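You operate a simulated robot arm through the tools that you are given. There is no shell and no other tool.

You run a simulated robot arm. Do the job below in one go: nothing can be reset, and whatever is moved stays where it is left.

Task
Test the lamps, zero the count and start the cell at 75 %.
Fine: speed knob; reset, desk mode knob on AUTO; start comes last.
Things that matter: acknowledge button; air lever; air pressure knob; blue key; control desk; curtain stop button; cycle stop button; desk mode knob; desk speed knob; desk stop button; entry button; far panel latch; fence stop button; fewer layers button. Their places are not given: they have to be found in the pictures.

It is judged by the outcome, as a careful person would: the job done as asked, and still so three seconds after it is handed in. It fails if anything else is knocked over, pushed out of place, dropped, spilled or broken.

Robot
A 6-joint arm with a two-finger parallel gripper, fixed in place. Base frame: the origin is at the foot of the arm, x ahead of it, y to its left, z up. Units: m, rad, N and s.
With the tool pointing down near the work surface it reaches from about 0.34 to 0.86 m from the base axis. Its first joint turns from -2.007 to 2.007 rad. Payload 3.43 kg.
The TCP is the grasp point between the finger pads, 0.034 m short of the fingertips. In the tool frame z runs along the fingers and y along their closing line. Largest opening 0.128 m; finger width 0.024, thickness 0.012; the body of the gripper, 0.048 by 0.13 m, starts 0.096 m behind the TCP.
Orientation is that of the tool frame in the base frame, as [roll, pitch, yaw] about the fixed x, y, z axes, in that order (R = Rz(yaw) Ry(pitch) Rx(roll)). With the fingers straight down and closing along the base's y, the tool's x points along the base's -x, its y along +y and its z along -z.

Tools
- The arm moves only by the tool servo_tool. Its arguments are lists of equal length, an entry for each row: "turn": the turn, a rotation vector about the base's x, y, z in units of 45 degrees (1.0 is 45 degrees), a list of three; "slide": the shift along the base's x, y, z in units of 250 mm (1.0 is 250 mm), a list of three; "fingers": the gripper command, from -1 (shut) to 1 (fully open), values between in proportion. In form: {"turn": [[wx, wy, wz], ...], "slide": [[dx, dy, dz], ...], "fingers": [fingers, ...]}. A call has 1 to 20 rows; each row is the pose to reach, as a shift and turn from the pose commanded when the call began. A call with a number of a shift or a turn outside -1 to 1 is refused whole. Each row takes 0.2 s and may step no farther than 0.05 m and 0.15 rad from the row before; otherwise, or with a gripper value out of range, the whole call is refused. Where a pose cannot be reached the arm comes as near as it can. A force on the tool above 40 N (or 10 N above the force at the start of the call, whichever is more), or a blocked arm, ends the call early, and 0.2 s more pass. Each finger travels about 0.108 m/s and halts on what it meets, pressing with about 28 N; the grip force reading is that of the motor and also rises with nothing between the fingers. The clock runs only during rows and for 0.2 s after the last one: add rows that repeat a pose to give the fingers time. The reply holds the time, the measured pose of the TCP, the force on the tool along the base axes, the opening and the grip force, in the units named above and with some noise, with the torque about the TCP (base axes, N m) and any sound that the robot's microphone picked up, and new pictures: "views" is both (left out), scene, wrist or none.
- Cameras (640 x 400 px; columns grow to the right, rows downward): "scene" is fixed at [0.0513, 0.6503, 1.6641]; the picture's right is [-0.49, -0.87, 0.00], its down [-0.57, 0.32, -0.75] and it looks along [0.66, -0.37, -0.66] (base axes); focal length 314 px, centre (320, 200). "wrist" rides on the gripper at [0.076, -0.011, -0.16] in the tool frame; the picture's right is [0.15, 0.99, 0.00], its down [-0.88, 0.13, -0.46] and it looks along [-0.45, 0.07, 0.89] (tool axes); focal length 234 px, centre (320, 200).
- raise_lower(by): slides the trunk up (or, below 0, down) by that many m; the arm rides with it, the base frame stays. It gives what a move gives, with no picture.
- pixel_to_xyz(camera, pixels): there is no depth. For up to 12 entries [column, row, z] of the newest picture of that camera ("zoom" is the newest enlarged one), the place [x, y] in the base frame at which the ray of that pixel passes the height z, good to about 0.002 m. It takes no simulated time.
- enlarge(camera, box): a new picture of the part [left, top, right, bottom] of that camera's present view, enlarged. It takes no simulated time.
- finish_job(): hands the job in; it is judged then, once.

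Unless the task says otherwise, let go and move clear before handing in.

The tools are called by a JSON object that holds its "method" and its "body". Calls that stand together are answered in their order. servo_tool: Moves the arm, as the interface text tells. Its arguments: {"type":"object","properties":{"turn":{"type":"array"},"slide":{"type":"array"},"fingers":{"type":"array"},"views":{"type":"string","enum":["both","scene","wrist","none"]}},"required":["turn","slide","fingers"]} The other tools are called the same way: raise_lower (by) slides the trunk up or down; pixel_to_xyz (camera, pixels) gives the place at which the rays of pixels pass given heights; enlarge (camera, box) takes an enlarged picture of a part of a camera's view; finish_job () hands the job in.

At the start:

```text
time: 0.0
position: [0.5679, -0.0216, 1.2275]
tcp_rot: [-3.141, 0.0, 3.14]
wrist_force: [0.1, 0.2, 0.1]
torque: [-0.02, 0.02, 0.04]
width: 0.1282
grip_force: 0.0
trunk travel left (down, up): [-0.7, 0.09]
```

scene: 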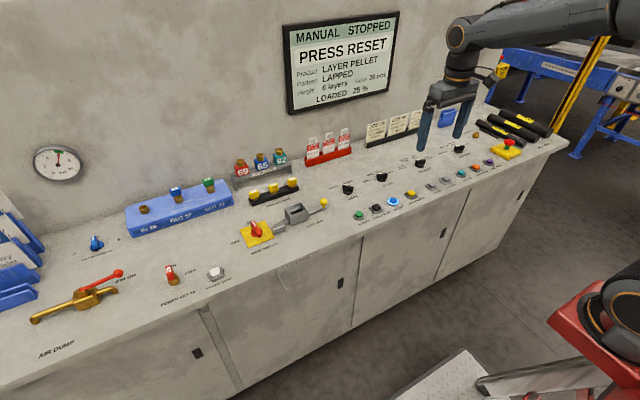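
wrist: 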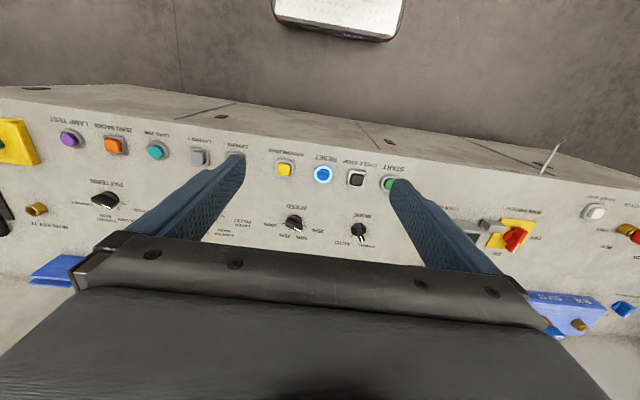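

The scene picture shows a control desk with its buttons around (360,215)–(500,160) and knobs at (348,188), (381,177), (420,163), (459,149). The screen reads MANUAL STOPPED / PRESS RESET. I'll enlarge these areas to read the labels.

{"method": "enlarge", "body": {"camera": "scene", "box": [320, 130, 480, 230]}}

{"method": "enlarge", "body": {"camera": "scene", "box": [400, 100, 560, 200]}}

{"method": "enlarge", "body": {"camera": "wrist", "box": [220, 140, 420, 265]}}

{"method": "enlarge", "body": {"camera": "wrist", "box": [0, 110, 240, 260]}}

{"method": "enlarge", "body": {"camera": "scene", "box": [280, 10, 410, 120]}}

```text
4.00 times, centred on (400, 180) of scene
```

zoom: 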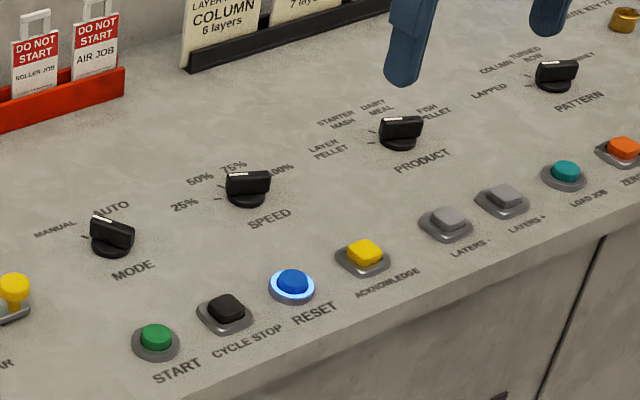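

```text
4.00 times, centred on (480, 150) of scene
```

zoom: 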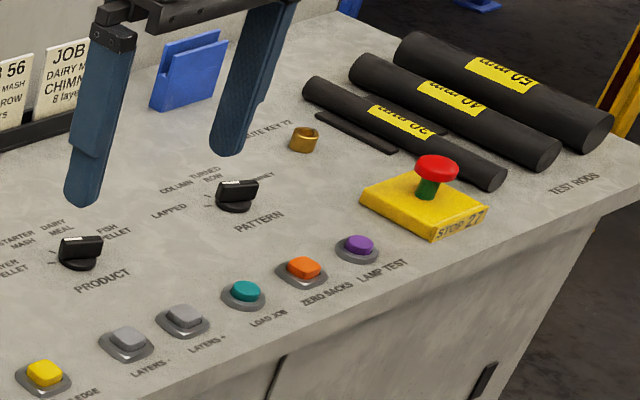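

```text
3.20 times, centred on (320, 202) of wrist
```

zoom: 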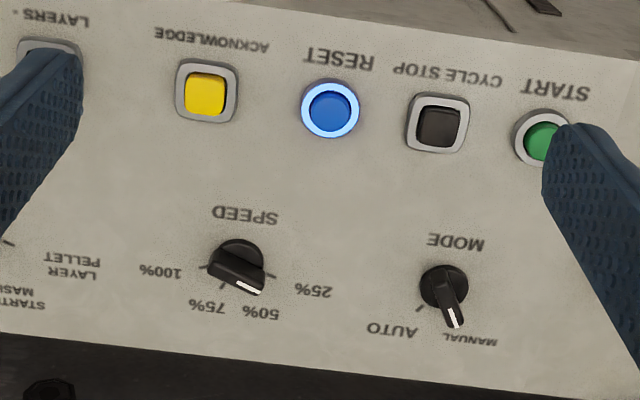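

```text
2.67 times, centred on (120, 185) of wrist
```

zoom: 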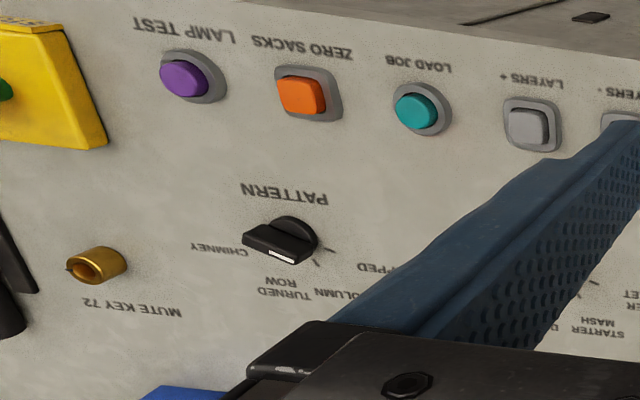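

```text
3.64 times, centred on (345, 65) of scene
```

zoom: 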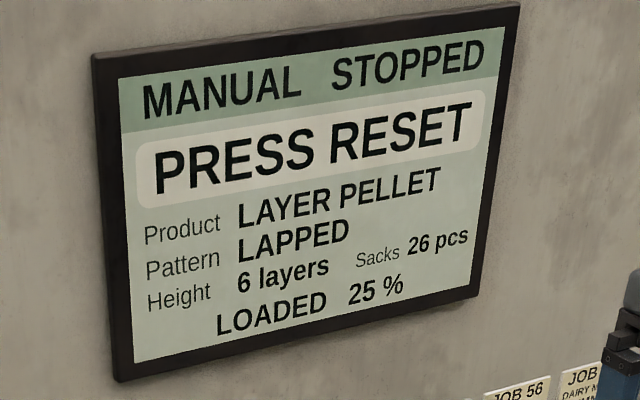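

The screen says PRESS RESET with LOADED 25 %, and the MODE knob is on MANUAL. Next I'll look at the rest of the desk and triangulate the desk height using RESET, seen at scene (393,201) and wrist (323,174).

{"method": "enlarge", "body": {"camera": "scene", "box": [220, 120, 360, 250]}}

{"method": "enlarge", "body": {"camera": "scene", "box": [0, 130, 240, 370]}}

{"method": "pixel_to_xyz", "body": {"camera": "scene", "pixels": [[393, 201, 0.8], [393, 201, 0.85], [393, 201, 0.9], [393, 201, 0.95], [393, 201, 1.0], [359, 215, 0.8], [359, 215, 0.9], [359, 215, 1.0], [490, 161, 0.8], [490, 161, 0.9], [490, 161, 1.0]]}}

{"method": "pixel_to_xyz", "body": {"camera": "wrist", "pixels": [[323, 174, 0.8], [323, 174, 0.85], [323, 174, 0.9], [323, 174, 0.95], [323, 174, 1.0], [389, 184, 0.8], [389, 184, 0.9], [389, 184, 1.0], [69, 139, 0.8], [69, 139, 0.9], [69, 139, 1.0]]}}

```text
3.08 times, centred on (290, 185) of scene
```

zoom: 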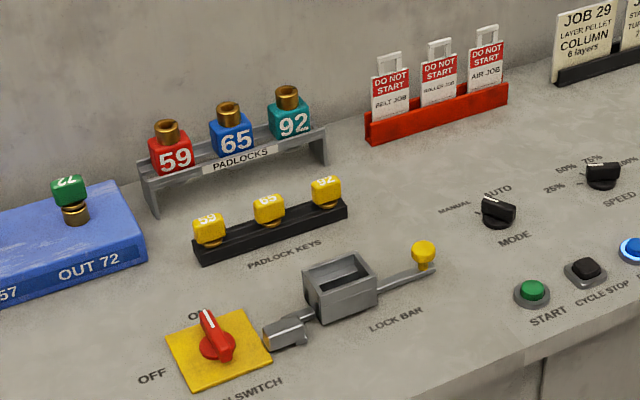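

```text
1.67 times, centred on (120, 250) of scene
```

zoom: 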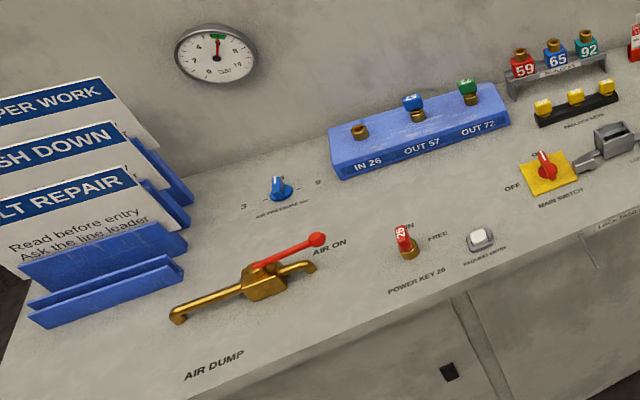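

```text
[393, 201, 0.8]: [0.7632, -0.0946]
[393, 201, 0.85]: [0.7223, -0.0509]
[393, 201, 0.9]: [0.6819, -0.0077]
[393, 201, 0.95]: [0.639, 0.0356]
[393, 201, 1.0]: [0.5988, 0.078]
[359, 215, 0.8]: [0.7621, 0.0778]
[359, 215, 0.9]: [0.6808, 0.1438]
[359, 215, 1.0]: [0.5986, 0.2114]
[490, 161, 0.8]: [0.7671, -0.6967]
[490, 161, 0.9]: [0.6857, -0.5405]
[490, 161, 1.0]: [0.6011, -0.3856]
```

```text
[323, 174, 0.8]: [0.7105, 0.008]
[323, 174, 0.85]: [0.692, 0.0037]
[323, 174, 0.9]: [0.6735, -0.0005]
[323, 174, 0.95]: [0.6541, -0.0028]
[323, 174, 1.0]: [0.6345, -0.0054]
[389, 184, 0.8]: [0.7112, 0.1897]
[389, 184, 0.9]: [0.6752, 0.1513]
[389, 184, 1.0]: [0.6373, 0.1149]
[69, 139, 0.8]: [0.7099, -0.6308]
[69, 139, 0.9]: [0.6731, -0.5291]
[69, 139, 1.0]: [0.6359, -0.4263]
```

The left side looks normal: gauge at 6 bar, main switch on, lockout tags and padlocks stored. Triangulating puts the button tops near z≈0.91, with RESET ≈(0.671, 0.0), START ≈(0.672, 0.149) and LAMP TEST ≈(0.67, −0.519). I'll close the fingers and move at this height toward LAMP TEST.

{"method": "servo_tool", "body": {"turn": [[0, 0, 0], [0, 0, 0], [0, 0, 0], [0, 0, 0], [0, 0, 0], [0, 0, 0]], "slide": [[0.033, -0.165, 0], [0.066, -0.33, 0], [0.1, -0.5, 0], [0.133, -0.66, 0], [0.166, -0.83, 0], [0.2, -1.0, 0]], "fingers": [-1, -1, -1, -1, -1, -1], "views": "both"}}

```text
time: 1.4
position: [0.6164, -0.275, 1.2255]
tcp_rot: [-3.141, 0.0, -3.14]
wrist_force: [-0.9, -0.3, 0.3]
torque: [-0.06, 0.01, 0.04]
width: 0.0
grip_force: 27.7
trunk travel left (down, up): [-0.7, 0.09]
```

scene: 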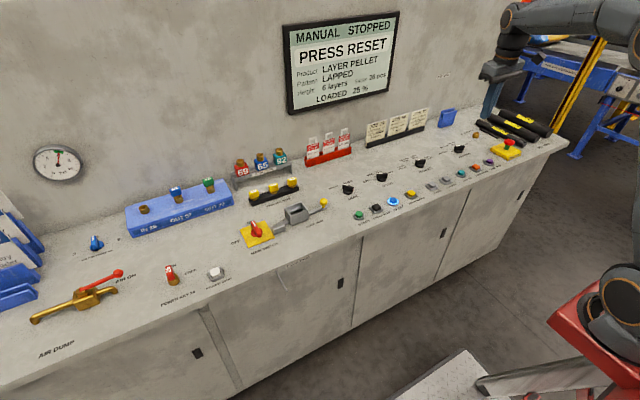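
wrist: 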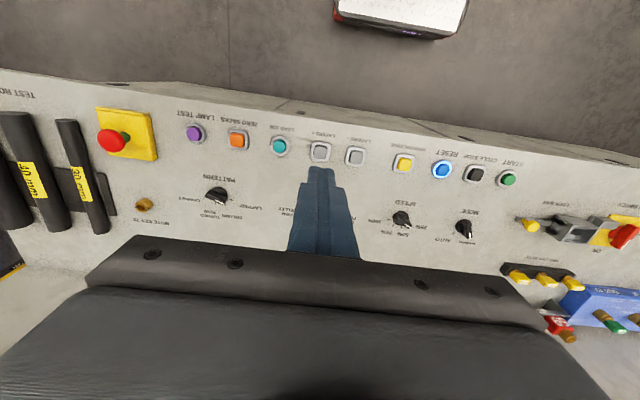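

The fingers are closed and LAMP TEST shows at wrist (195,133). I'll zoom in for better positions of the buttons and knobs.

{"method": "enlarge", "body": {"camera": "wrist", "box": [370, 130, 530, 250]}}

{"method": "enlarge", "body": {"camera": "wrist", "box": [80, 90, 300, 227]}}

{"method": "pixel_to_xyz", "body": {"camera": "wrist", "pixels": [[195, 133, 0.9], [195, 133, 0.91], [238, 140, 0.9], [238, 140, 0.91], [442, 169, 0.9], [442, 169, 0.91], [507, 178, 0.91]]}}

```text
3.33 times, centred on (450, 190) of wrist
```

zoom: 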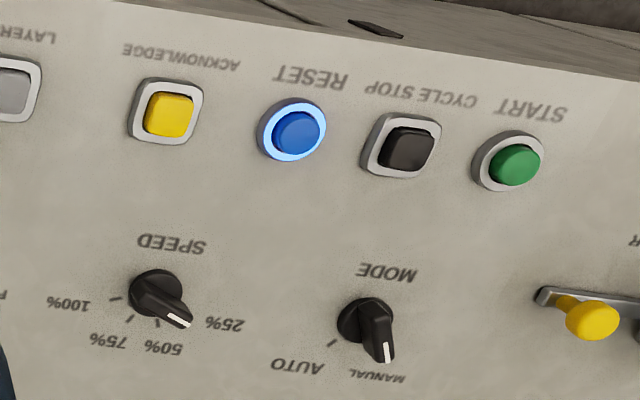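

```text
2.91 times, centred on (190, 158) of wrist
```

zoom: 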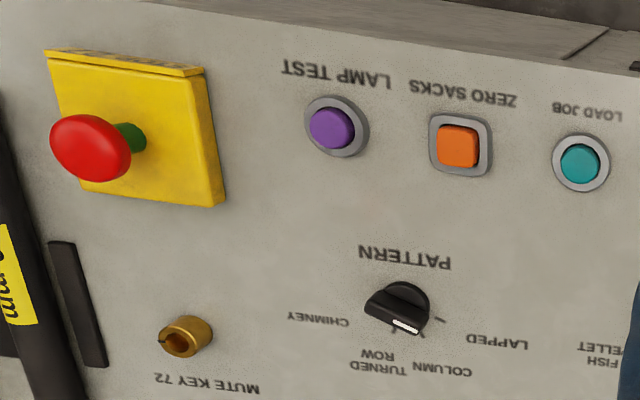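

```text
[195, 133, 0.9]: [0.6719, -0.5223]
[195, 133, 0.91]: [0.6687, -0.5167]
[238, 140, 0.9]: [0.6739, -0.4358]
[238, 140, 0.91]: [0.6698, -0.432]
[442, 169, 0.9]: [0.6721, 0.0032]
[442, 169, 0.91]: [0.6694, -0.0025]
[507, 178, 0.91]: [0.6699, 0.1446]
```

The knob zoom confirms SPEED at 25% and MODE at MANUAL. LAMP TEST is at about (0.670, −0.518) and ZERO SACKS at about (0.671, −0.434). I'll move to hover above LAMP TEST.

{"method": "servo_tool", "body": {"turn": [[0, 0, 0], [0, 0, 0], [0, 0, 0], [0, 0, 0], [0, 0, 0], [0, 0, 0], [0, 0, 0], [0, 0, 0], [0, 0, 0], [0, 0, 0], [0, 0, 0]], "slide": [[0.04, -0.17, 0], [0.08, -0.34, 0], [0.12, -0.51, 0], [0.16, -0.68, 0], [0.19, -0.84, 0], [0.21, -0.98, 0], [0.21, -0.98, -0.16], [0.21, -0.98, -0.32], [0.21, -0.98, -0.48], [0.21, -0.98, -0.64], [0.21, -0.98, -0.78]], "fingers": [-1, -1, -1, -1, -1, -1, -1, -1, -1, -1, -1], "views": "both"}}

```text
time: 3.8
position: [0.6696, -0.5173, 1.0342]
tcp_rot: [-3.141, 0.003, -3.141]
wrist_force: [0.0, -0.7, -0.4]
torque: [-0.02, 0.02, 0.0]
width: 0.0
grip_force: 28.0
out of reach, approached as far as the arm can: row 5, 6, 7, 8
trunk travel left (down, up): [-0.7, 0.09]
```

scene: 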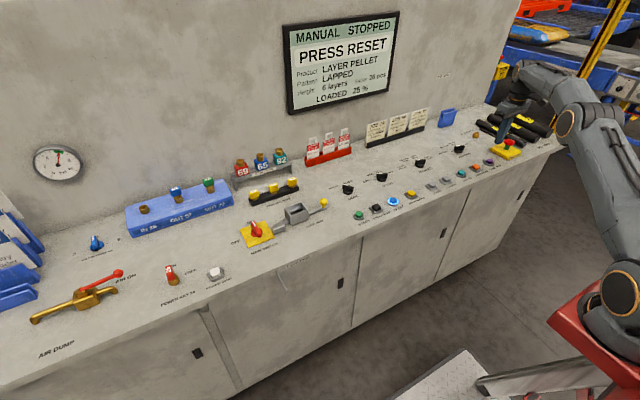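
wrist: 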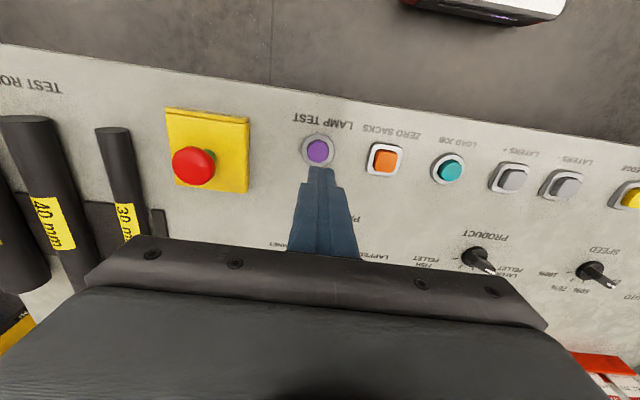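

The fingertips show just below the purple LAMP TEST button at wrist (318,150). I'll check the button's position from this closer view.

{"method": "pixel_to_xyz", "body": {"camera": "wrist", "pixels": [[318, 150, 0.9], [318, 150, 0.91], [318, 150, 0.92], [385, 159, 0.9], [385, 159, 0.91], [450, 168, 0.91]]}}

{"method": "enlarge", "body": {"camera": "wrist", "box": [240, 90, 440, 215]}}

{"method": "enlarge", "body": {"camera": "scene", "box": [440, 80, 600, 180]}}

```text
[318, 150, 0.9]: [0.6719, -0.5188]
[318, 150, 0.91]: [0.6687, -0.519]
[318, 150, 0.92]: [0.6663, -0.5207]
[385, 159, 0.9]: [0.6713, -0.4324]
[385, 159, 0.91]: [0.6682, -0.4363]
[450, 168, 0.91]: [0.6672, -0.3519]
```

```text
3.20 times, centred on (340, 152) of wrist
```

zoom: 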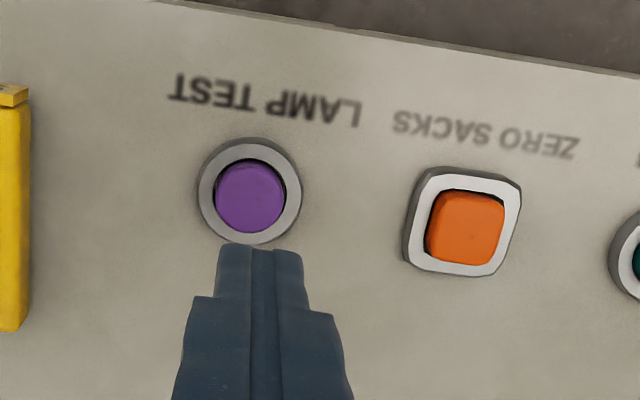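

```text
4.00 times, centred on (520, 130) of scene
```

zoom: 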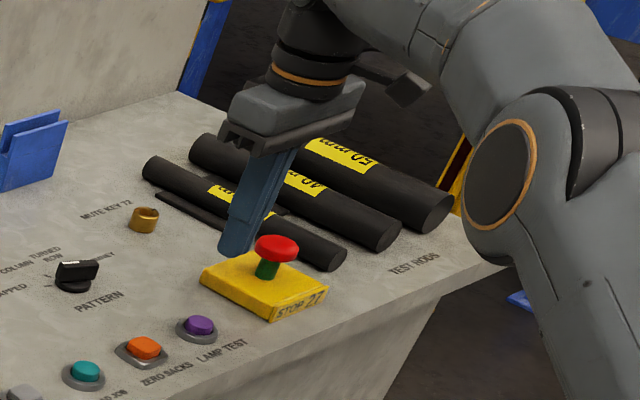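

The button is centred at about (0.669, −0.519), right under the tool. I'll descend part way and check before pressing.

{"method": "servo_tool", "body": {"turn": [[0, 0, 0], [0, 0, 0], [0, 0, 0]], "slide": [[0, -0.003, -0.12], [0, -0.005, -0.24], [0, -0.005, -0.29]], "fingers": [-1, -1, -1], "views": "both"}}

```text
time: 4.6
position: [0.671, -0.5183, 0.9586]
tcp_rot: [-3.14, 0.001, 3.141]
wrist_force: [-0.3, -0.8, 0.3]
torque: [-0.01, 0.01, -0.01]
width: 0.0002
grip_force: 28.3
trunk travel left (down, up): [-0.7, 0.09]
```

scene: 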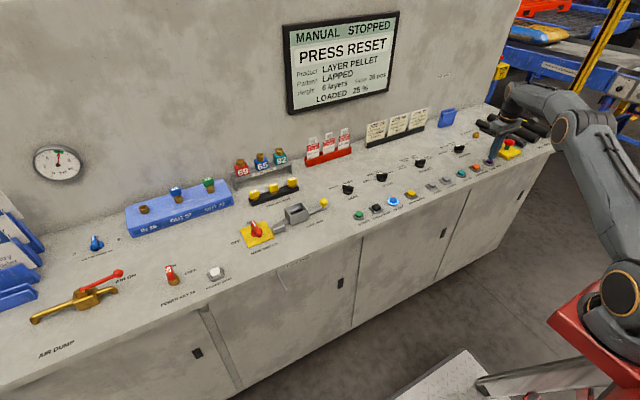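
wrist: 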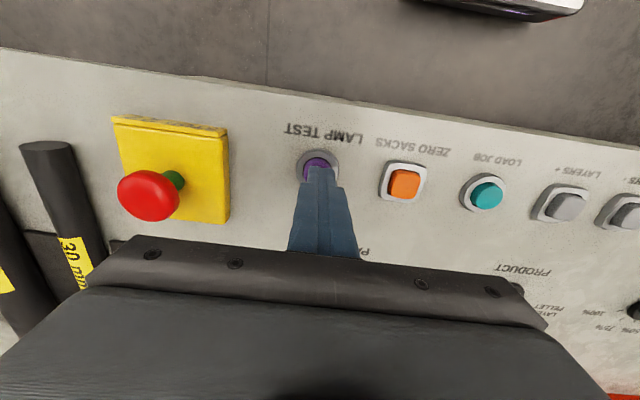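

The tips are about 15 mm above the purple button. I'll press slowly in small steps and watch the force.

{"method": "servo_tool", "body": {"turn": [[0, 0, 0], [0, 0, 0], [0, 0, 0], [0, 0, 0], [0, 0, 0], [0, 0, 0]], "slide": [[0, 0, -0.012], [0, 0, -0.02], [0, 0, -0.028], [0, 0, -0.036], [0, 0, -0.044], [0, 0, -0.052]], "fingers": [-1, -1, -1, -1, -1, -1], "views": "both"}}

```text
time: 6.0
position: [0.6694, -0.5188, 0.9469]
tcp_rot: [3.142, 0.0, 3.141]
wrist_force: [-0.9, 0.1, 1.0]
torque: [0.01, -0.01, 0.01]
width: 0.0002
grip_force: 27.8
trunk travel left (down, up): [-0.7, 0.09]
```

scene: 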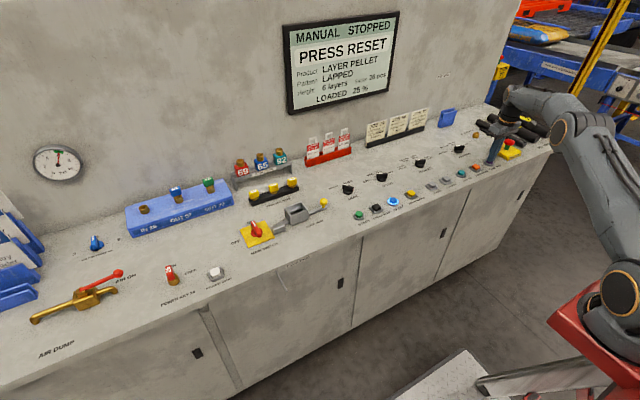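
wrist: 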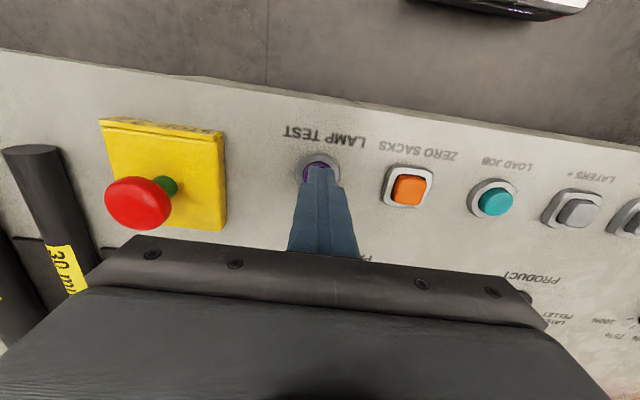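

There's no contact yet, with the tip at about 0.913 m. I'll keep going down in finer steps.

{"method": "servo_tool", "body": {"turn": [[0, 0, 0], [0, 0, 0], [0, 0, 0], [0, 0, 0], [0, 0, 0], [0, 0, 0]], "slide": [[0, 0, -0.006], [0, 0, -0.012], [0, 0, -0.018], [0, 0, -0.024], [0, 0, -0.03], [0, 0, -0.036]], "fingers": [-1, -1, -1, -1, -1, -1], "views": "both"}}

```text
time: 7.4
position: [0.6701, -0.5177, 0.9421]
tcp_rot: [-3.137, 0.006, 3.141]
wrist_force: [0.2, 4.9, 35.1]
torque: [0.19, 0.07, -0.01]
width: 0.0
grip_force: 27.9
trunk travel left (down, up): [-0.7, 0.09]
heard: click
```

scene: 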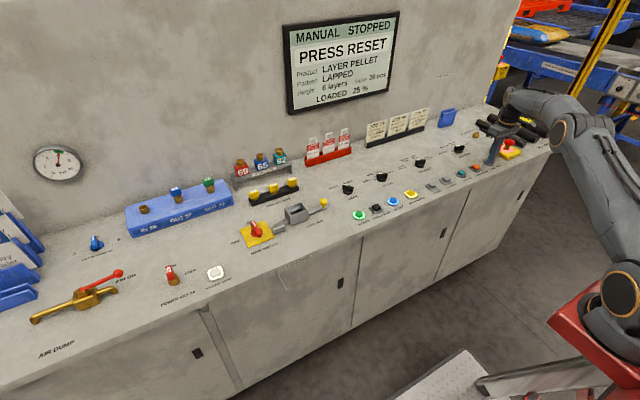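
wrist: 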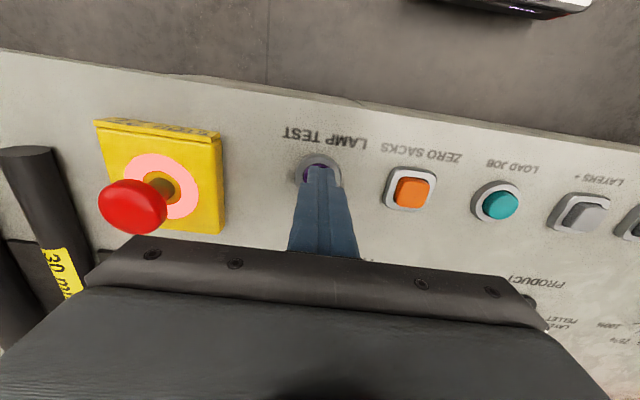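

I heard the click, and the lamps are lit (START, RESET and ACK rings, and the stop ring at wrist (165,185)). I'll hold it briefly so the test registers.

{"method": "servo_tool", "body": {"turn": [[0, 0, 0], [0, 0, 0], [0, 0, 0], [0, 0, 0], [0, 0, 0], [0, 0, 0]], "slide": [[0, 0, 0], [0, 0, 0], [0, 0, 0], [0, 0, 0], [0, 0, 0], [0, 0, 0]], "fingers": [-1, -1, -1, -1, -1, -1], "views": "scene"}}

{"method": "enlarge", "body": {"camera": "scene", "box": [200, 130, 520, 290]}}

{"method": "enlarge", "body": {"camera": "scene", "box": [280, 10, 410, 120]}}

```text
time: 8.8
position: [0.6705, -0.5197, 0.9426]
tcp_rot: [-3.135, 0.005, 3.141]
wrist_force: [5.4, 3.9, 40.1]
torque: [0.16, -0.05, 0.01]
width: 0.0
grip_force: 28.6
trunk travel left (down, up): [-0.7, 0.09]
```

scene: 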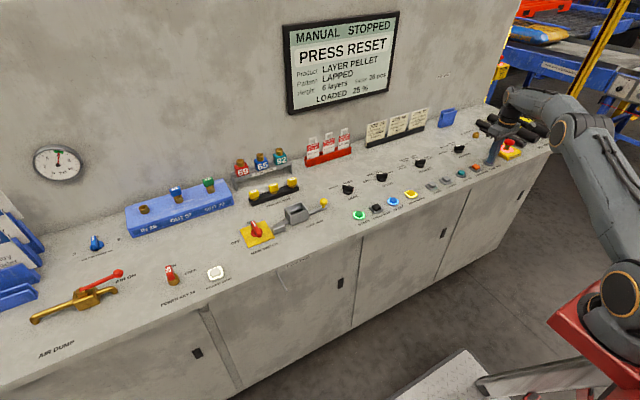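

```text
2.00 times, centred on (360, 210) of scene
```

zoom: 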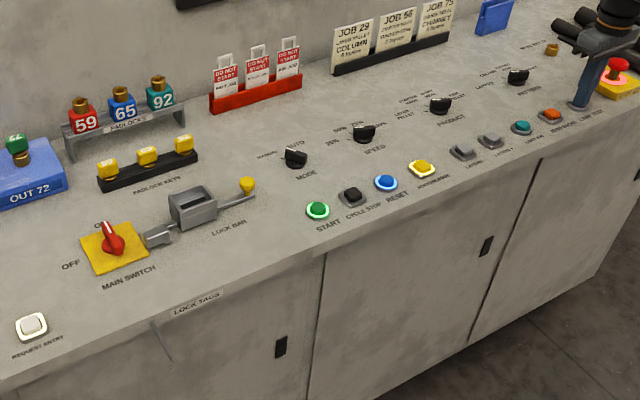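

```text
3.64 times, centred on (345, 65) of scene
```

zoom: 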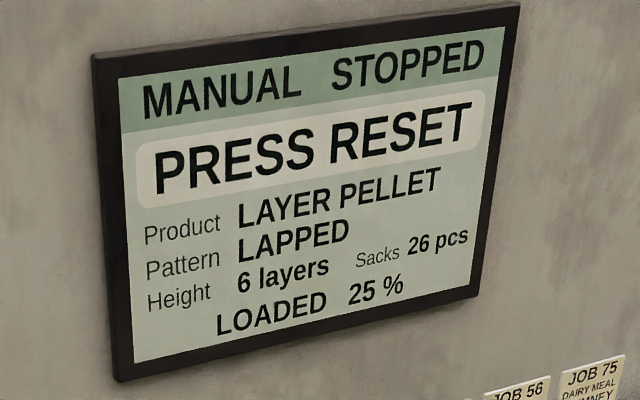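

The lamp test worked: all the rings are lit. I'll lift off, move over ZERO SACKS at (0.670, −0.4345) and check alignment.

{"method": "servo_tool", "body": {"turn": [[0, 0, 0], [0, 0, 0], [0, 0, 0], [0, 0, 0], [0, 0, 0], [0, 0, 0]], "slide": [[0, 0, 0.06], [0, 0, 0.14], [0, 0.12, 0.14], [0, 0.24, 0.14], [0, 0.334, 0.14], [0, 0.334, 0.09]], "fingers": [-1, -1, -1, -1, -1, -1], "views": "both"}}

{"method": "enlarge", "body": {"camera": "wrist", "box": [220, 110, 420, 235]}}

{"method": "pixel_to_xyz", "body": {"camera": "zoom", "pixels": [[320, 200, 0.9]]}}

```text
time: 10.2
position: [0.6692, -0.4353, 0.9586]
tcp_rot: [-3.141, 0.002, -3.141]
wrist_force: [0.3, 0.6, -0.7]
torque: [0.02, -0.03, 0.01]
width: 0.0001
grip_force: 27.9
trunk travel left (down, up): [-0.7, 0.09]
```

scene: 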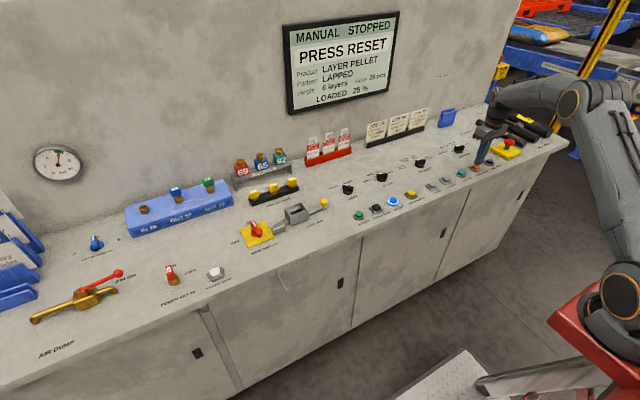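
wrist: 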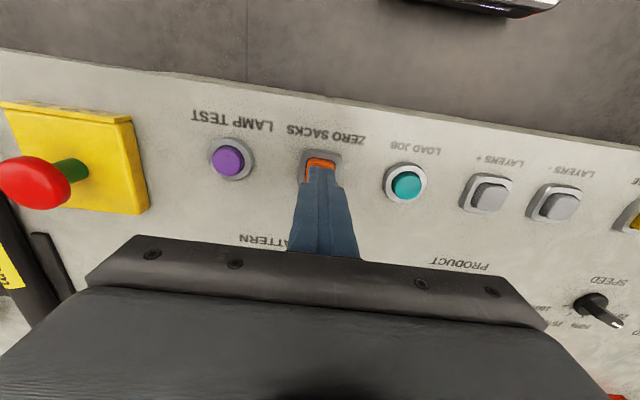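

```text
3.20 times, centred on (320, 172) of wrist
```

zoom: 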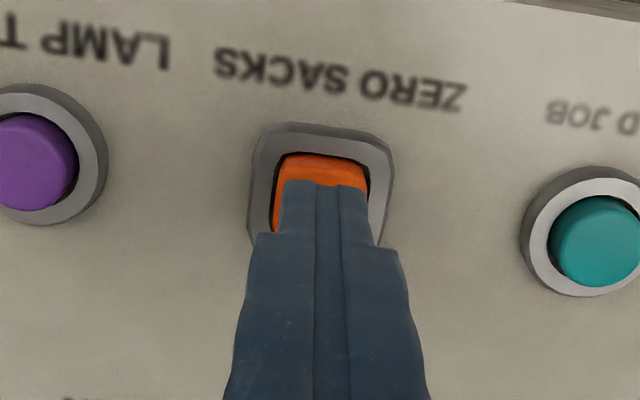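

```text
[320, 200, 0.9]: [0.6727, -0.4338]
```

The tip is centred over the orange ZERO SACKS button. I'll press it to the same depth that clicked for LAMP TEST.

{"method": "servo_tool", "body": {"turn": [[0, 0, 0], [0, 0, 0], [0, 0, 0], [0, 0, 0], [0, 0, 0], [0, 0, 0], [0, 0, 0], [0, 0, 0]], "slide": [[0, 0, -0.03], [0, 0, -0.05], [0, 0, -0.058], [0, 0, -0.066], [0, 0, -0.074], [0, 0, -0.082], [0, 0, -0.09], [0, 0, -0.09]], "fingers": [-1, -1, -1, -1, -1, -1, -1, -1], "views": "both"}}

{"method": "enlarge", "body": {"camera": "scene", "box": [280, 10, 410, 120]}}

```text
time: 12.0
position: [0.67, -0.4352, 0.9435]
tcp_rot: [-3.138, 0.005, 3.141]
wrist_force: [-1.0, 2.7, 35.9]
torque: [0.18, 0.15, -0.03]
width: 0.0001
grip_force: 27.8
trunk travel left (down, up): [-0.7, 0.09]
heard: click
```

scene: 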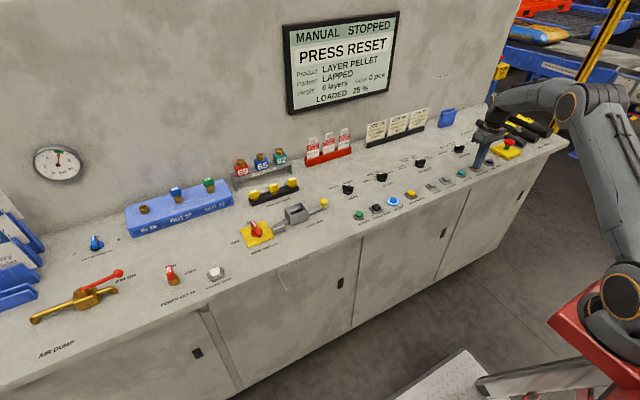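
wrist: 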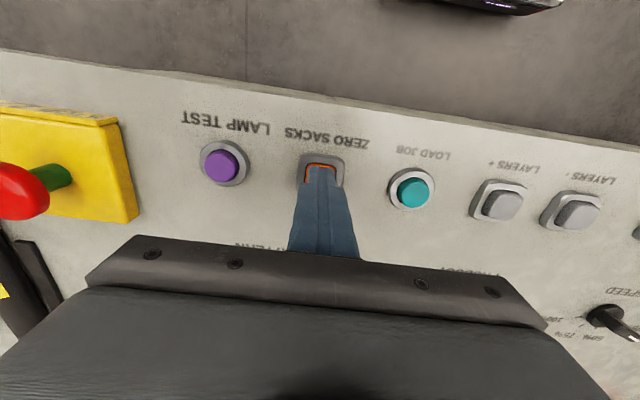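

```text
3.64 times, centred on (345, 65) of scene
```

zoom: 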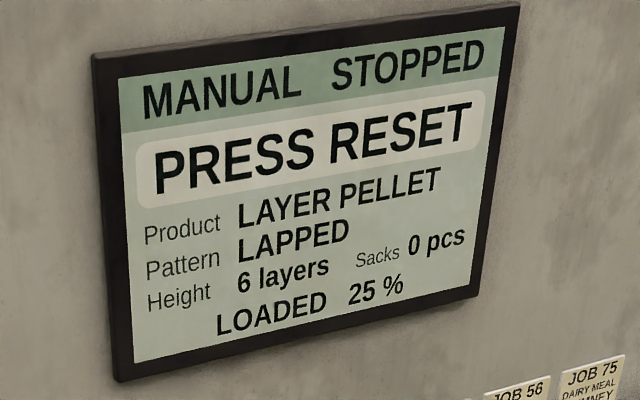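

The count now reads 0 pcs. I'll lift clear and move toward the SPEED and MODE knobs for a close look.

{"method": "servo_tool", "body": {"turn": [[0, 0, 0], [0, 0, 0], [0, 0, 0], [0, 0, 0], [0, 0, 0], [0, 0, 0], [0, 0, 0], [0, 0, 0], [0, 0, 0]], "slide": [[0, 0, 0.1], [0, 0, 0.26], [0, 0, 0.42], [0, 0.17, 0.5], [0, 0.34, 0.58], [0, 0.51, 0.65], [0, 0.68, 0.65], [0, 0.85, 0.65], [0, 1.0, 0.65]], "fingers": [-1, -1, -1, -1, -1, -1, -1, -1, -1], "views": "none"}}

{"method": "servo_tool", "body": {"turn": [[0, 0, 0], [0, 0, 0], [0, 0, 0], [0, 0, 0], [0, 0, 0], [0, 0, 0]], "slide": [[-0.05, 0.17, 0], [-0.1, 0.34, 0], [-0.15, 0.51, 0], [-0.2, 0.68, 0], [-0.2, 0.8, 0], [-0.2, 0.8, 0]], "fingers": [-1, -1, -1, -1, -1, -1], "views": "both"}}

```text
time: 14.0
position: [0.6686, -0.1869, 1.1019]
tcp_rot: [-3.141, -0.002, 3.142]
wrist_force: [0.0, -0.8, 0.7]
torque: [0.04, 0.01, -0.01]
width: 0.0
grip_force: 27.8
trunk travel left (down, up): [-0.7, 0.09]
```

```text
time: 15.4
position: [0.6217, 0.0125, 1.1015]
tcp_rot: [3.141, 0.0, -3.141]
wrist_force: [0.1, 1.0, 0.2]
torque: [0.02, 0.01, -0.01]
width: 0.0
grip_force: 28.1
trunk travel left (down, up): [-0.7, 0.09]
```

scene: 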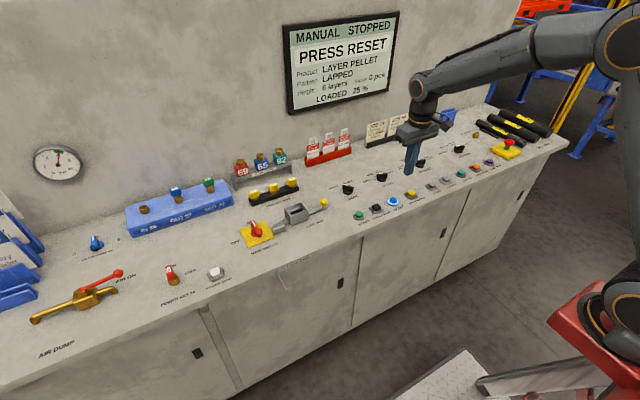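
wrist: 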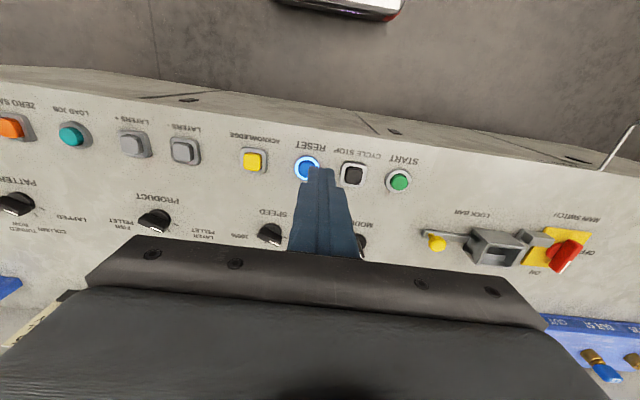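

From here the gripper hides the knobs. I'll back off and up with the fingers open, matching the first view where both knobs showed between the fingers.

{"method": "servo_tool", "body": {"turn": [[0, 0, 0], [0, 0, 0], [0, 0, 0], [0, 0, 0], [0, 0, 0], [0, 0, 0]], "slide": [[-0.06, 0, 0.12], [-0.12, 0, 0.26], [-0.18, 0, 0.4], [-0.24, 0, 0.5], [-0.24, 0, 0.5], [-0.24, 0, 0.5]], "fingers": [0.5, 1, 1, 1, 1, 1], "views": "both"}}

{"method": "enlarge", "body": {"camera": "wrist", "box": [230, 190, 390, 290]}}

```text
time: 16.8
position: [0.5596, 0.0154, 1.226]
tcp_rot: [3.141, 0.001, -3.141]
wrist_force: [-0.5, -0.1, -0.1]
torque: [0.02, -0.01, 0.02]
width: 0.128
grip_force: 0.0
trunk travel left (down, up): [-0.7, 0.09]
```

scene: 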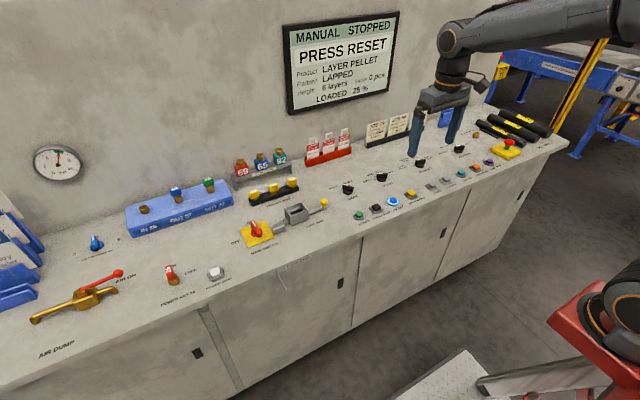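
wrist: 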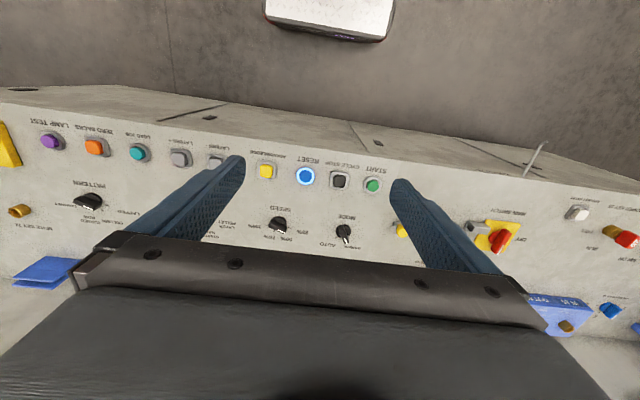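

```text
4.00 times, centred on (310, 240) of wrist
```

zoom: 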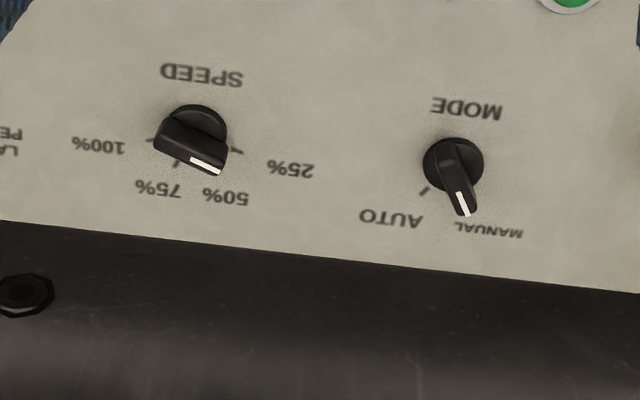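

Both knobs are now clear. I'll read the tick and label positions off this zoom, then compare them with the scene view.

{"method": "pixel_to_xyz", "body": {"camera": "zoom", "pixels": [[202, 75, 0.88], [202, 75, 0.9], [466, 107, 0.88], [466, 107, 0.9], [151, 140, 0.89], [177, 163, 0.89], [237, 150, 0.89], [425, 191, 0.89], [98, 145, 0.89], [158, 187, 0.89], [227, 197, 0.89], [290, 169, 0.89]]}}

{"method": "enlarge", "body": {"camera": "scene", "box": [320, 155, 420, 217.5]}}

```text
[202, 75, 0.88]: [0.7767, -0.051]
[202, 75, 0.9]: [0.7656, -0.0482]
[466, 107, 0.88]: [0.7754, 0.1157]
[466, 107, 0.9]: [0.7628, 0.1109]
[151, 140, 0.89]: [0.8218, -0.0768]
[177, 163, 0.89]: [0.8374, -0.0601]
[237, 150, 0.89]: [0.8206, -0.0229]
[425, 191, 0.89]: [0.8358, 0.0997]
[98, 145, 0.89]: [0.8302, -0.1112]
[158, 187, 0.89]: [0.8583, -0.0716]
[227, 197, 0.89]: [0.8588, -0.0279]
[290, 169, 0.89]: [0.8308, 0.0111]
```

```text
6.40 times, centred on (370, 186) of scene
```

zoom: 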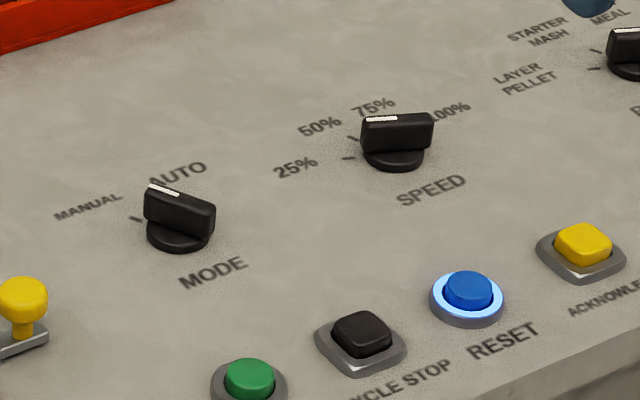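

The ticks fit 45° spacing: 25% at +67.5° from +x toward +y, 75% at −22.5°, with the knob centre near (0.81, −0.05). I'll check the panel height using the SPEED and MODE labels and the tick marks in the scene zoom.

{"method": "pixel_to_xyz", "body": {"camera": "zoom", "pixels": [[431, 190, 0.88], [431, 190, 0.89], [431, 190, 0.9], [213, 271, 0.88], [213, 271, 0.9], [349, 157, 0.89], [353, 138, 0.89], [137, 219, 0.89], [363, 119, 0.92], [398, 119, 0.92], [433, 116, 0.92], [88, 207, 0.89]]}}

{"method": "pixel_to_xyz", "body": {"camera": "zoom", "pixels": [[147, 186, 0.92], [180, 193, 0.92], [215, 207, 0.92], [363, 119, 0.91], [433, 116, 0.91], [147, 186, 0.91], [215, 207, 0.91], [395, 160, 0.89], [180, 238, 0.89], [178, 172, 0.89], [250, 371, 0.91], [468, 291, 0.91]]}}

{"method": "enlarge", "body": {"camera": "wrist", "box": [250, 200, 370, 275]}}

```text
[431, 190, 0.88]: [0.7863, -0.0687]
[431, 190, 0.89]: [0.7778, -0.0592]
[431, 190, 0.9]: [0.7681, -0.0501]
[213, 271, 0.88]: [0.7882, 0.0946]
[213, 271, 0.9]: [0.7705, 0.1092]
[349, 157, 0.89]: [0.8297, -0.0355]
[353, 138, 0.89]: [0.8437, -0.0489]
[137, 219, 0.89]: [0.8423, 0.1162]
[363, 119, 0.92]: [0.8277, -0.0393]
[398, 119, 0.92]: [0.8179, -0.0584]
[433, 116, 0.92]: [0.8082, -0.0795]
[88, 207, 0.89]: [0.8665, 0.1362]
```

```text
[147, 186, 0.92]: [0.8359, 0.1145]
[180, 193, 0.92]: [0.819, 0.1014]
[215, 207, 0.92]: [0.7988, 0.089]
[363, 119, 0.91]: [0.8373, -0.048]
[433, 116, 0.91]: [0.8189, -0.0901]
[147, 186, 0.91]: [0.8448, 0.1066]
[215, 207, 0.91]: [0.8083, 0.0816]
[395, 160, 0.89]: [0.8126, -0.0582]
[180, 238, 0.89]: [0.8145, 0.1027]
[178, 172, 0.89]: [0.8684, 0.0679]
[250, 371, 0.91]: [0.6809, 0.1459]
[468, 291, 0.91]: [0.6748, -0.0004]
```

```text
5.33 times, centred on (310, 238) of wrist
```

zoom: 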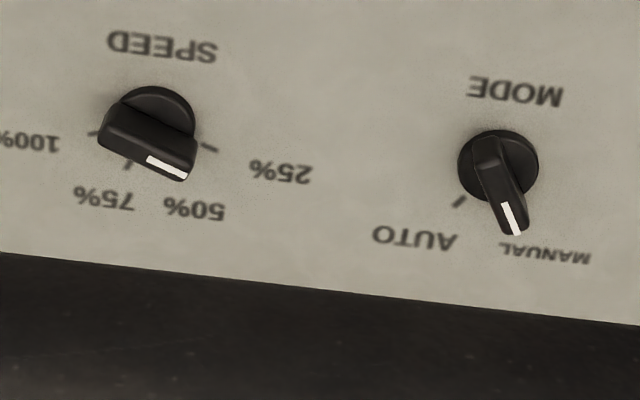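

Panel height comes out near 0.90. I'll triangulate the knob bars from this wrist zoom too, using the white strip ends and bar ends.

{"method": "pixel_to_xyz", "body": {"camera": "zoom", "pixels": [[186, 174, 0.92], [149, 158, 0.92], [105, 137, 0.92], [186, 174, 0.93], [105, 137, 0.93], [515, 231, 0.92], [504, 204, 0.92], [485, 145, 0.92], [515, 231, 0.93], [485, 145, 0.93], [95, 133, 0.9], [127, 165, 0.9]]}}

{"method": "pixel_to_xyz", "body": {"camera": "zoom", "pixels": [[208, 147, 0.9], [459, 202, 0.9], [105, 198, 0.9], [195, 208, 0.9], [280, 171, 0.9], [25, 139, 0.9], [414, 237, 0.9], [545, 252, 0.9], [160, 90, 0.9], [500, 132, 0.9], [162, 47, 0.9], [515, 91, 0.9]]}}

```text
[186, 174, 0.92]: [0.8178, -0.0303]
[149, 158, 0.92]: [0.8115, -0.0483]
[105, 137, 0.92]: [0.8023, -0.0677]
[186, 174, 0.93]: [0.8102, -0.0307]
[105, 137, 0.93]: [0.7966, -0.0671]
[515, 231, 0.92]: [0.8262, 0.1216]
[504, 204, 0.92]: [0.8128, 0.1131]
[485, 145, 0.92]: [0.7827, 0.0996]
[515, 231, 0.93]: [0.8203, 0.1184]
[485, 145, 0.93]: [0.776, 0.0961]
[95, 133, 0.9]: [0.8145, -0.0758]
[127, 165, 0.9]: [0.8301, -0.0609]
```

```text
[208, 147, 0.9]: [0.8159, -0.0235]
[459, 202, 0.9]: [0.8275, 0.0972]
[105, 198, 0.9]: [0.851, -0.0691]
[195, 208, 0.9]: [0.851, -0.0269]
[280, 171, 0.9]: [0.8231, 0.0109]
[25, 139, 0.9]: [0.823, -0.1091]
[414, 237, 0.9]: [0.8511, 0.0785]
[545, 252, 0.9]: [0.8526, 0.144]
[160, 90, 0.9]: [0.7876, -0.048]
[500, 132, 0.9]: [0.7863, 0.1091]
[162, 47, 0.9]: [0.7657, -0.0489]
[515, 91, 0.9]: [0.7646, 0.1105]
```

The knob bar tops triangulate to z≈0.93. SPEED is centred near (0.804, −0.0495) with its bar at +67.5°. MODE is centred near (0.804, 0.1105) with MANUAL at +30° and AUTO at −30°. Before moving over, I'll check how far back the wall and racks are.

{"method": "pixel_to_xyz", "body": {"camera": "scene", "pixels": [[308, 166, 0.9], [352, 153, 0.9], [368, 146, 0.9], [424, 126, 0.9], [250, 183, 0.9], [310, 146, 0.98], [345, 132, 0.98], [368, 128, 0.97]]}}

{"method": "servo_tool", "body": {"turn": [[0, 0, 0.15], [0, 0, 0.3], [0, 0, 0.45], [0, 0, 0.6], [0, 0, 0.75], [0, 0, 0.75]], "slide": [[0.1, -0.04, -0.05], [0.22, -0.09, -0.1], [0.34, -0.14, -0.15], [0.46, -0.19, -0.2], [0.58, -0.24, -0.25], [0.66, -0.26, -0.25]], "fingers": [0.5, 0, 0, 0, 0, 0], "views": "both"}}

```text
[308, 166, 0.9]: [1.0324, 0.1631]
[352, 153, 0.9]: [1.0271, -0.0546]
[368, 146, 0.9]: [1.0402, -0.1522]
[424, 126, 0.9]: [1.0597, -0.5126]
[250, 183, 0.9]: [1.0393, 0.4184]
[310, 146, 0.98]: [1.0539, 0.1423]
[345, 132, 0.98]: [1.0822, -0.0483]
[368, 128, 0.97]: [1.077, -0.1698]
```

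```text
time: 18.2
position: [0.7244, -0.0505, 1.1639]
tcp_rot: [3.141, -0.001, -2.551]
wrist_force: [0.2, 0.2, -0.3]
torque: [0.02, -0.03, -0.03]
width: 0.0639
grip_force: 0.0
trunk travel left (down, up): [-0.7, 0.09]
```

scene: 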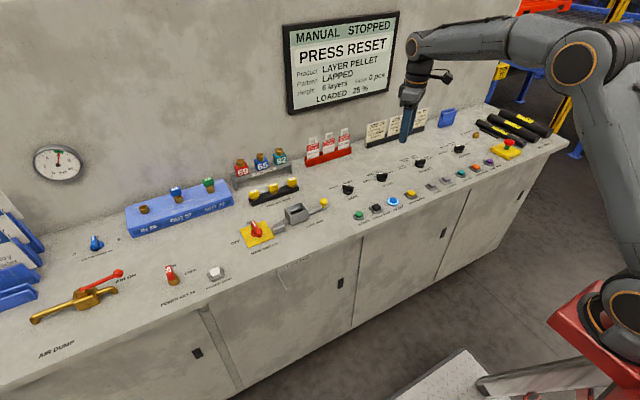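
wrist: 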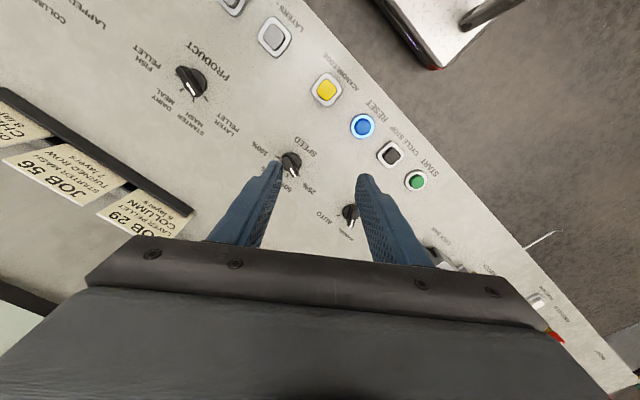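

The racks sit at x≈1.03, so there's clearance. I'll finish the yaw and move over the SPEED knob while descending to an inspection height.

{"method": "servo_tool", "body": {"turn": [[0, 0, 0.15], [0, 0, 0.3], [0, 0, 0.45], [0, 0, 0.6], [0, 0, 0.75], [0, 0, 0.75]], "slide": [[0.08, 0, -0.05], [0.16, 0, -0.15], [0.24, 0, -0.25], [0.314, 0, -0.35], [0.314, 0, -0.42], [0.314, 0, -0.42]], "fingers": [0, 0, 0, 0, 0, 0], "views": "both"}}

{"method": "enlarge", "body": {"camera": "wrist", "box": [230, 110, 430, 235]}}

```text
time: 19.6
position: [0.8016, -0.0509, 1.0577]
tcp_rot: [-3.141, 0.001, -1.961]
wrist_force: [-0.7, -0.7, 0.3]
torque: [0.04, 0.0, 0.01]
width: 0.0641
grip_force: 0.1
trunk travel left (down, up): [-0.7, 0.09]
```

scene: 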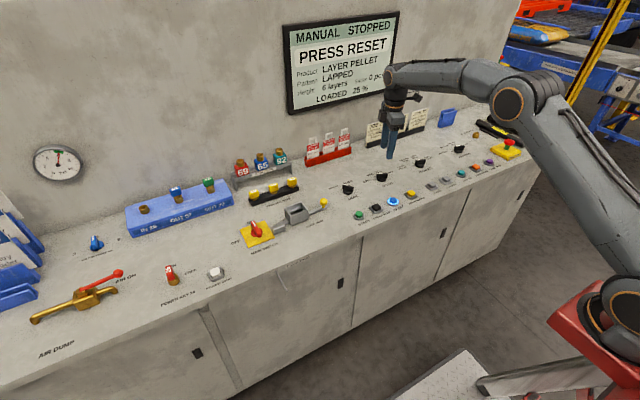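
wrist: 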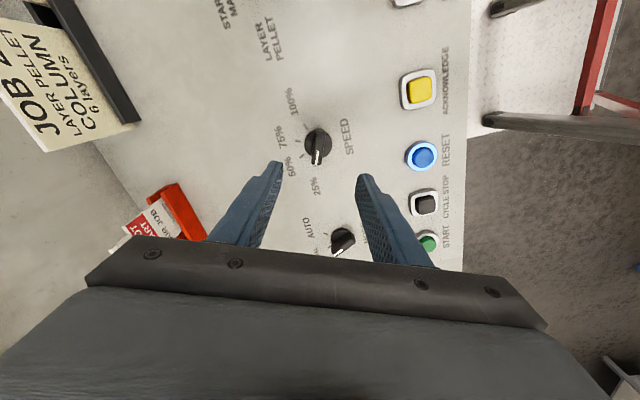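

```text
3.20 times, centred on (330, 172) of wrist
```

zoom: 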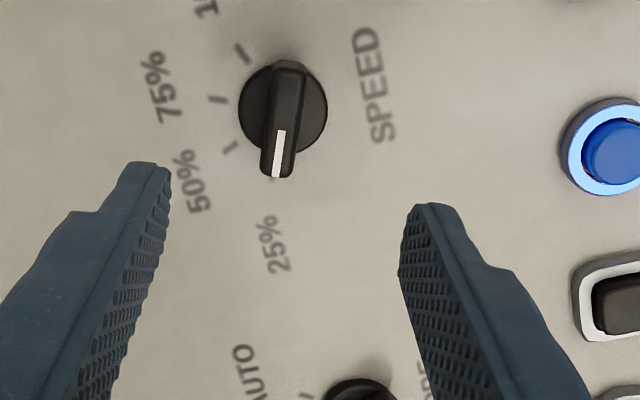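

That's a good view, with the bar running along the finger plane. I'll compute the knob centre from this zoom using the bar ends and skirt edge.

{"method": "pixel_to_xyz", "body": {"camera": "zoom", "pixels": [[291, 63, 0.93], [277, 177, 0.93], [284, 120, 0.93], [284, 120, 0.925], [283, 107, 0.905], [238, 107, 0.905], [328, 107, 0.905], [241, 54, 0.9], [217, 99, 0.9], [230, 147, 0.9], [574, 167, 0.91], [366, 60, 0.9]]}}

```text
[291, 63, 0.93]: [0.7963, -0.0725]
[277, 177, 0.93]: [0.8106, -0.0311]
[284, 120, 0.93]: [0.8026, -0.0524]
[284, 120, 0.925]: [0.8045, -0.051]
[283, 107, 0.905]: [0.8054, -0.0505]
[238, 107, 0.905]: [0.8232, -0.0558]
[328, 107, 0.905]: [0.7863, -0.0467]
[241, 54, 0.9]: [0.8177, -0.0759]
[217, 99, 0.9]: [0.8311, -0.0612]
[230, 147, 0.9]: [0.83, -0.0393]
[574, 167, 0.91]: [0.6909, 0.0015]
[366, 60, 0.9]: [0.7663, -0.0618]
```

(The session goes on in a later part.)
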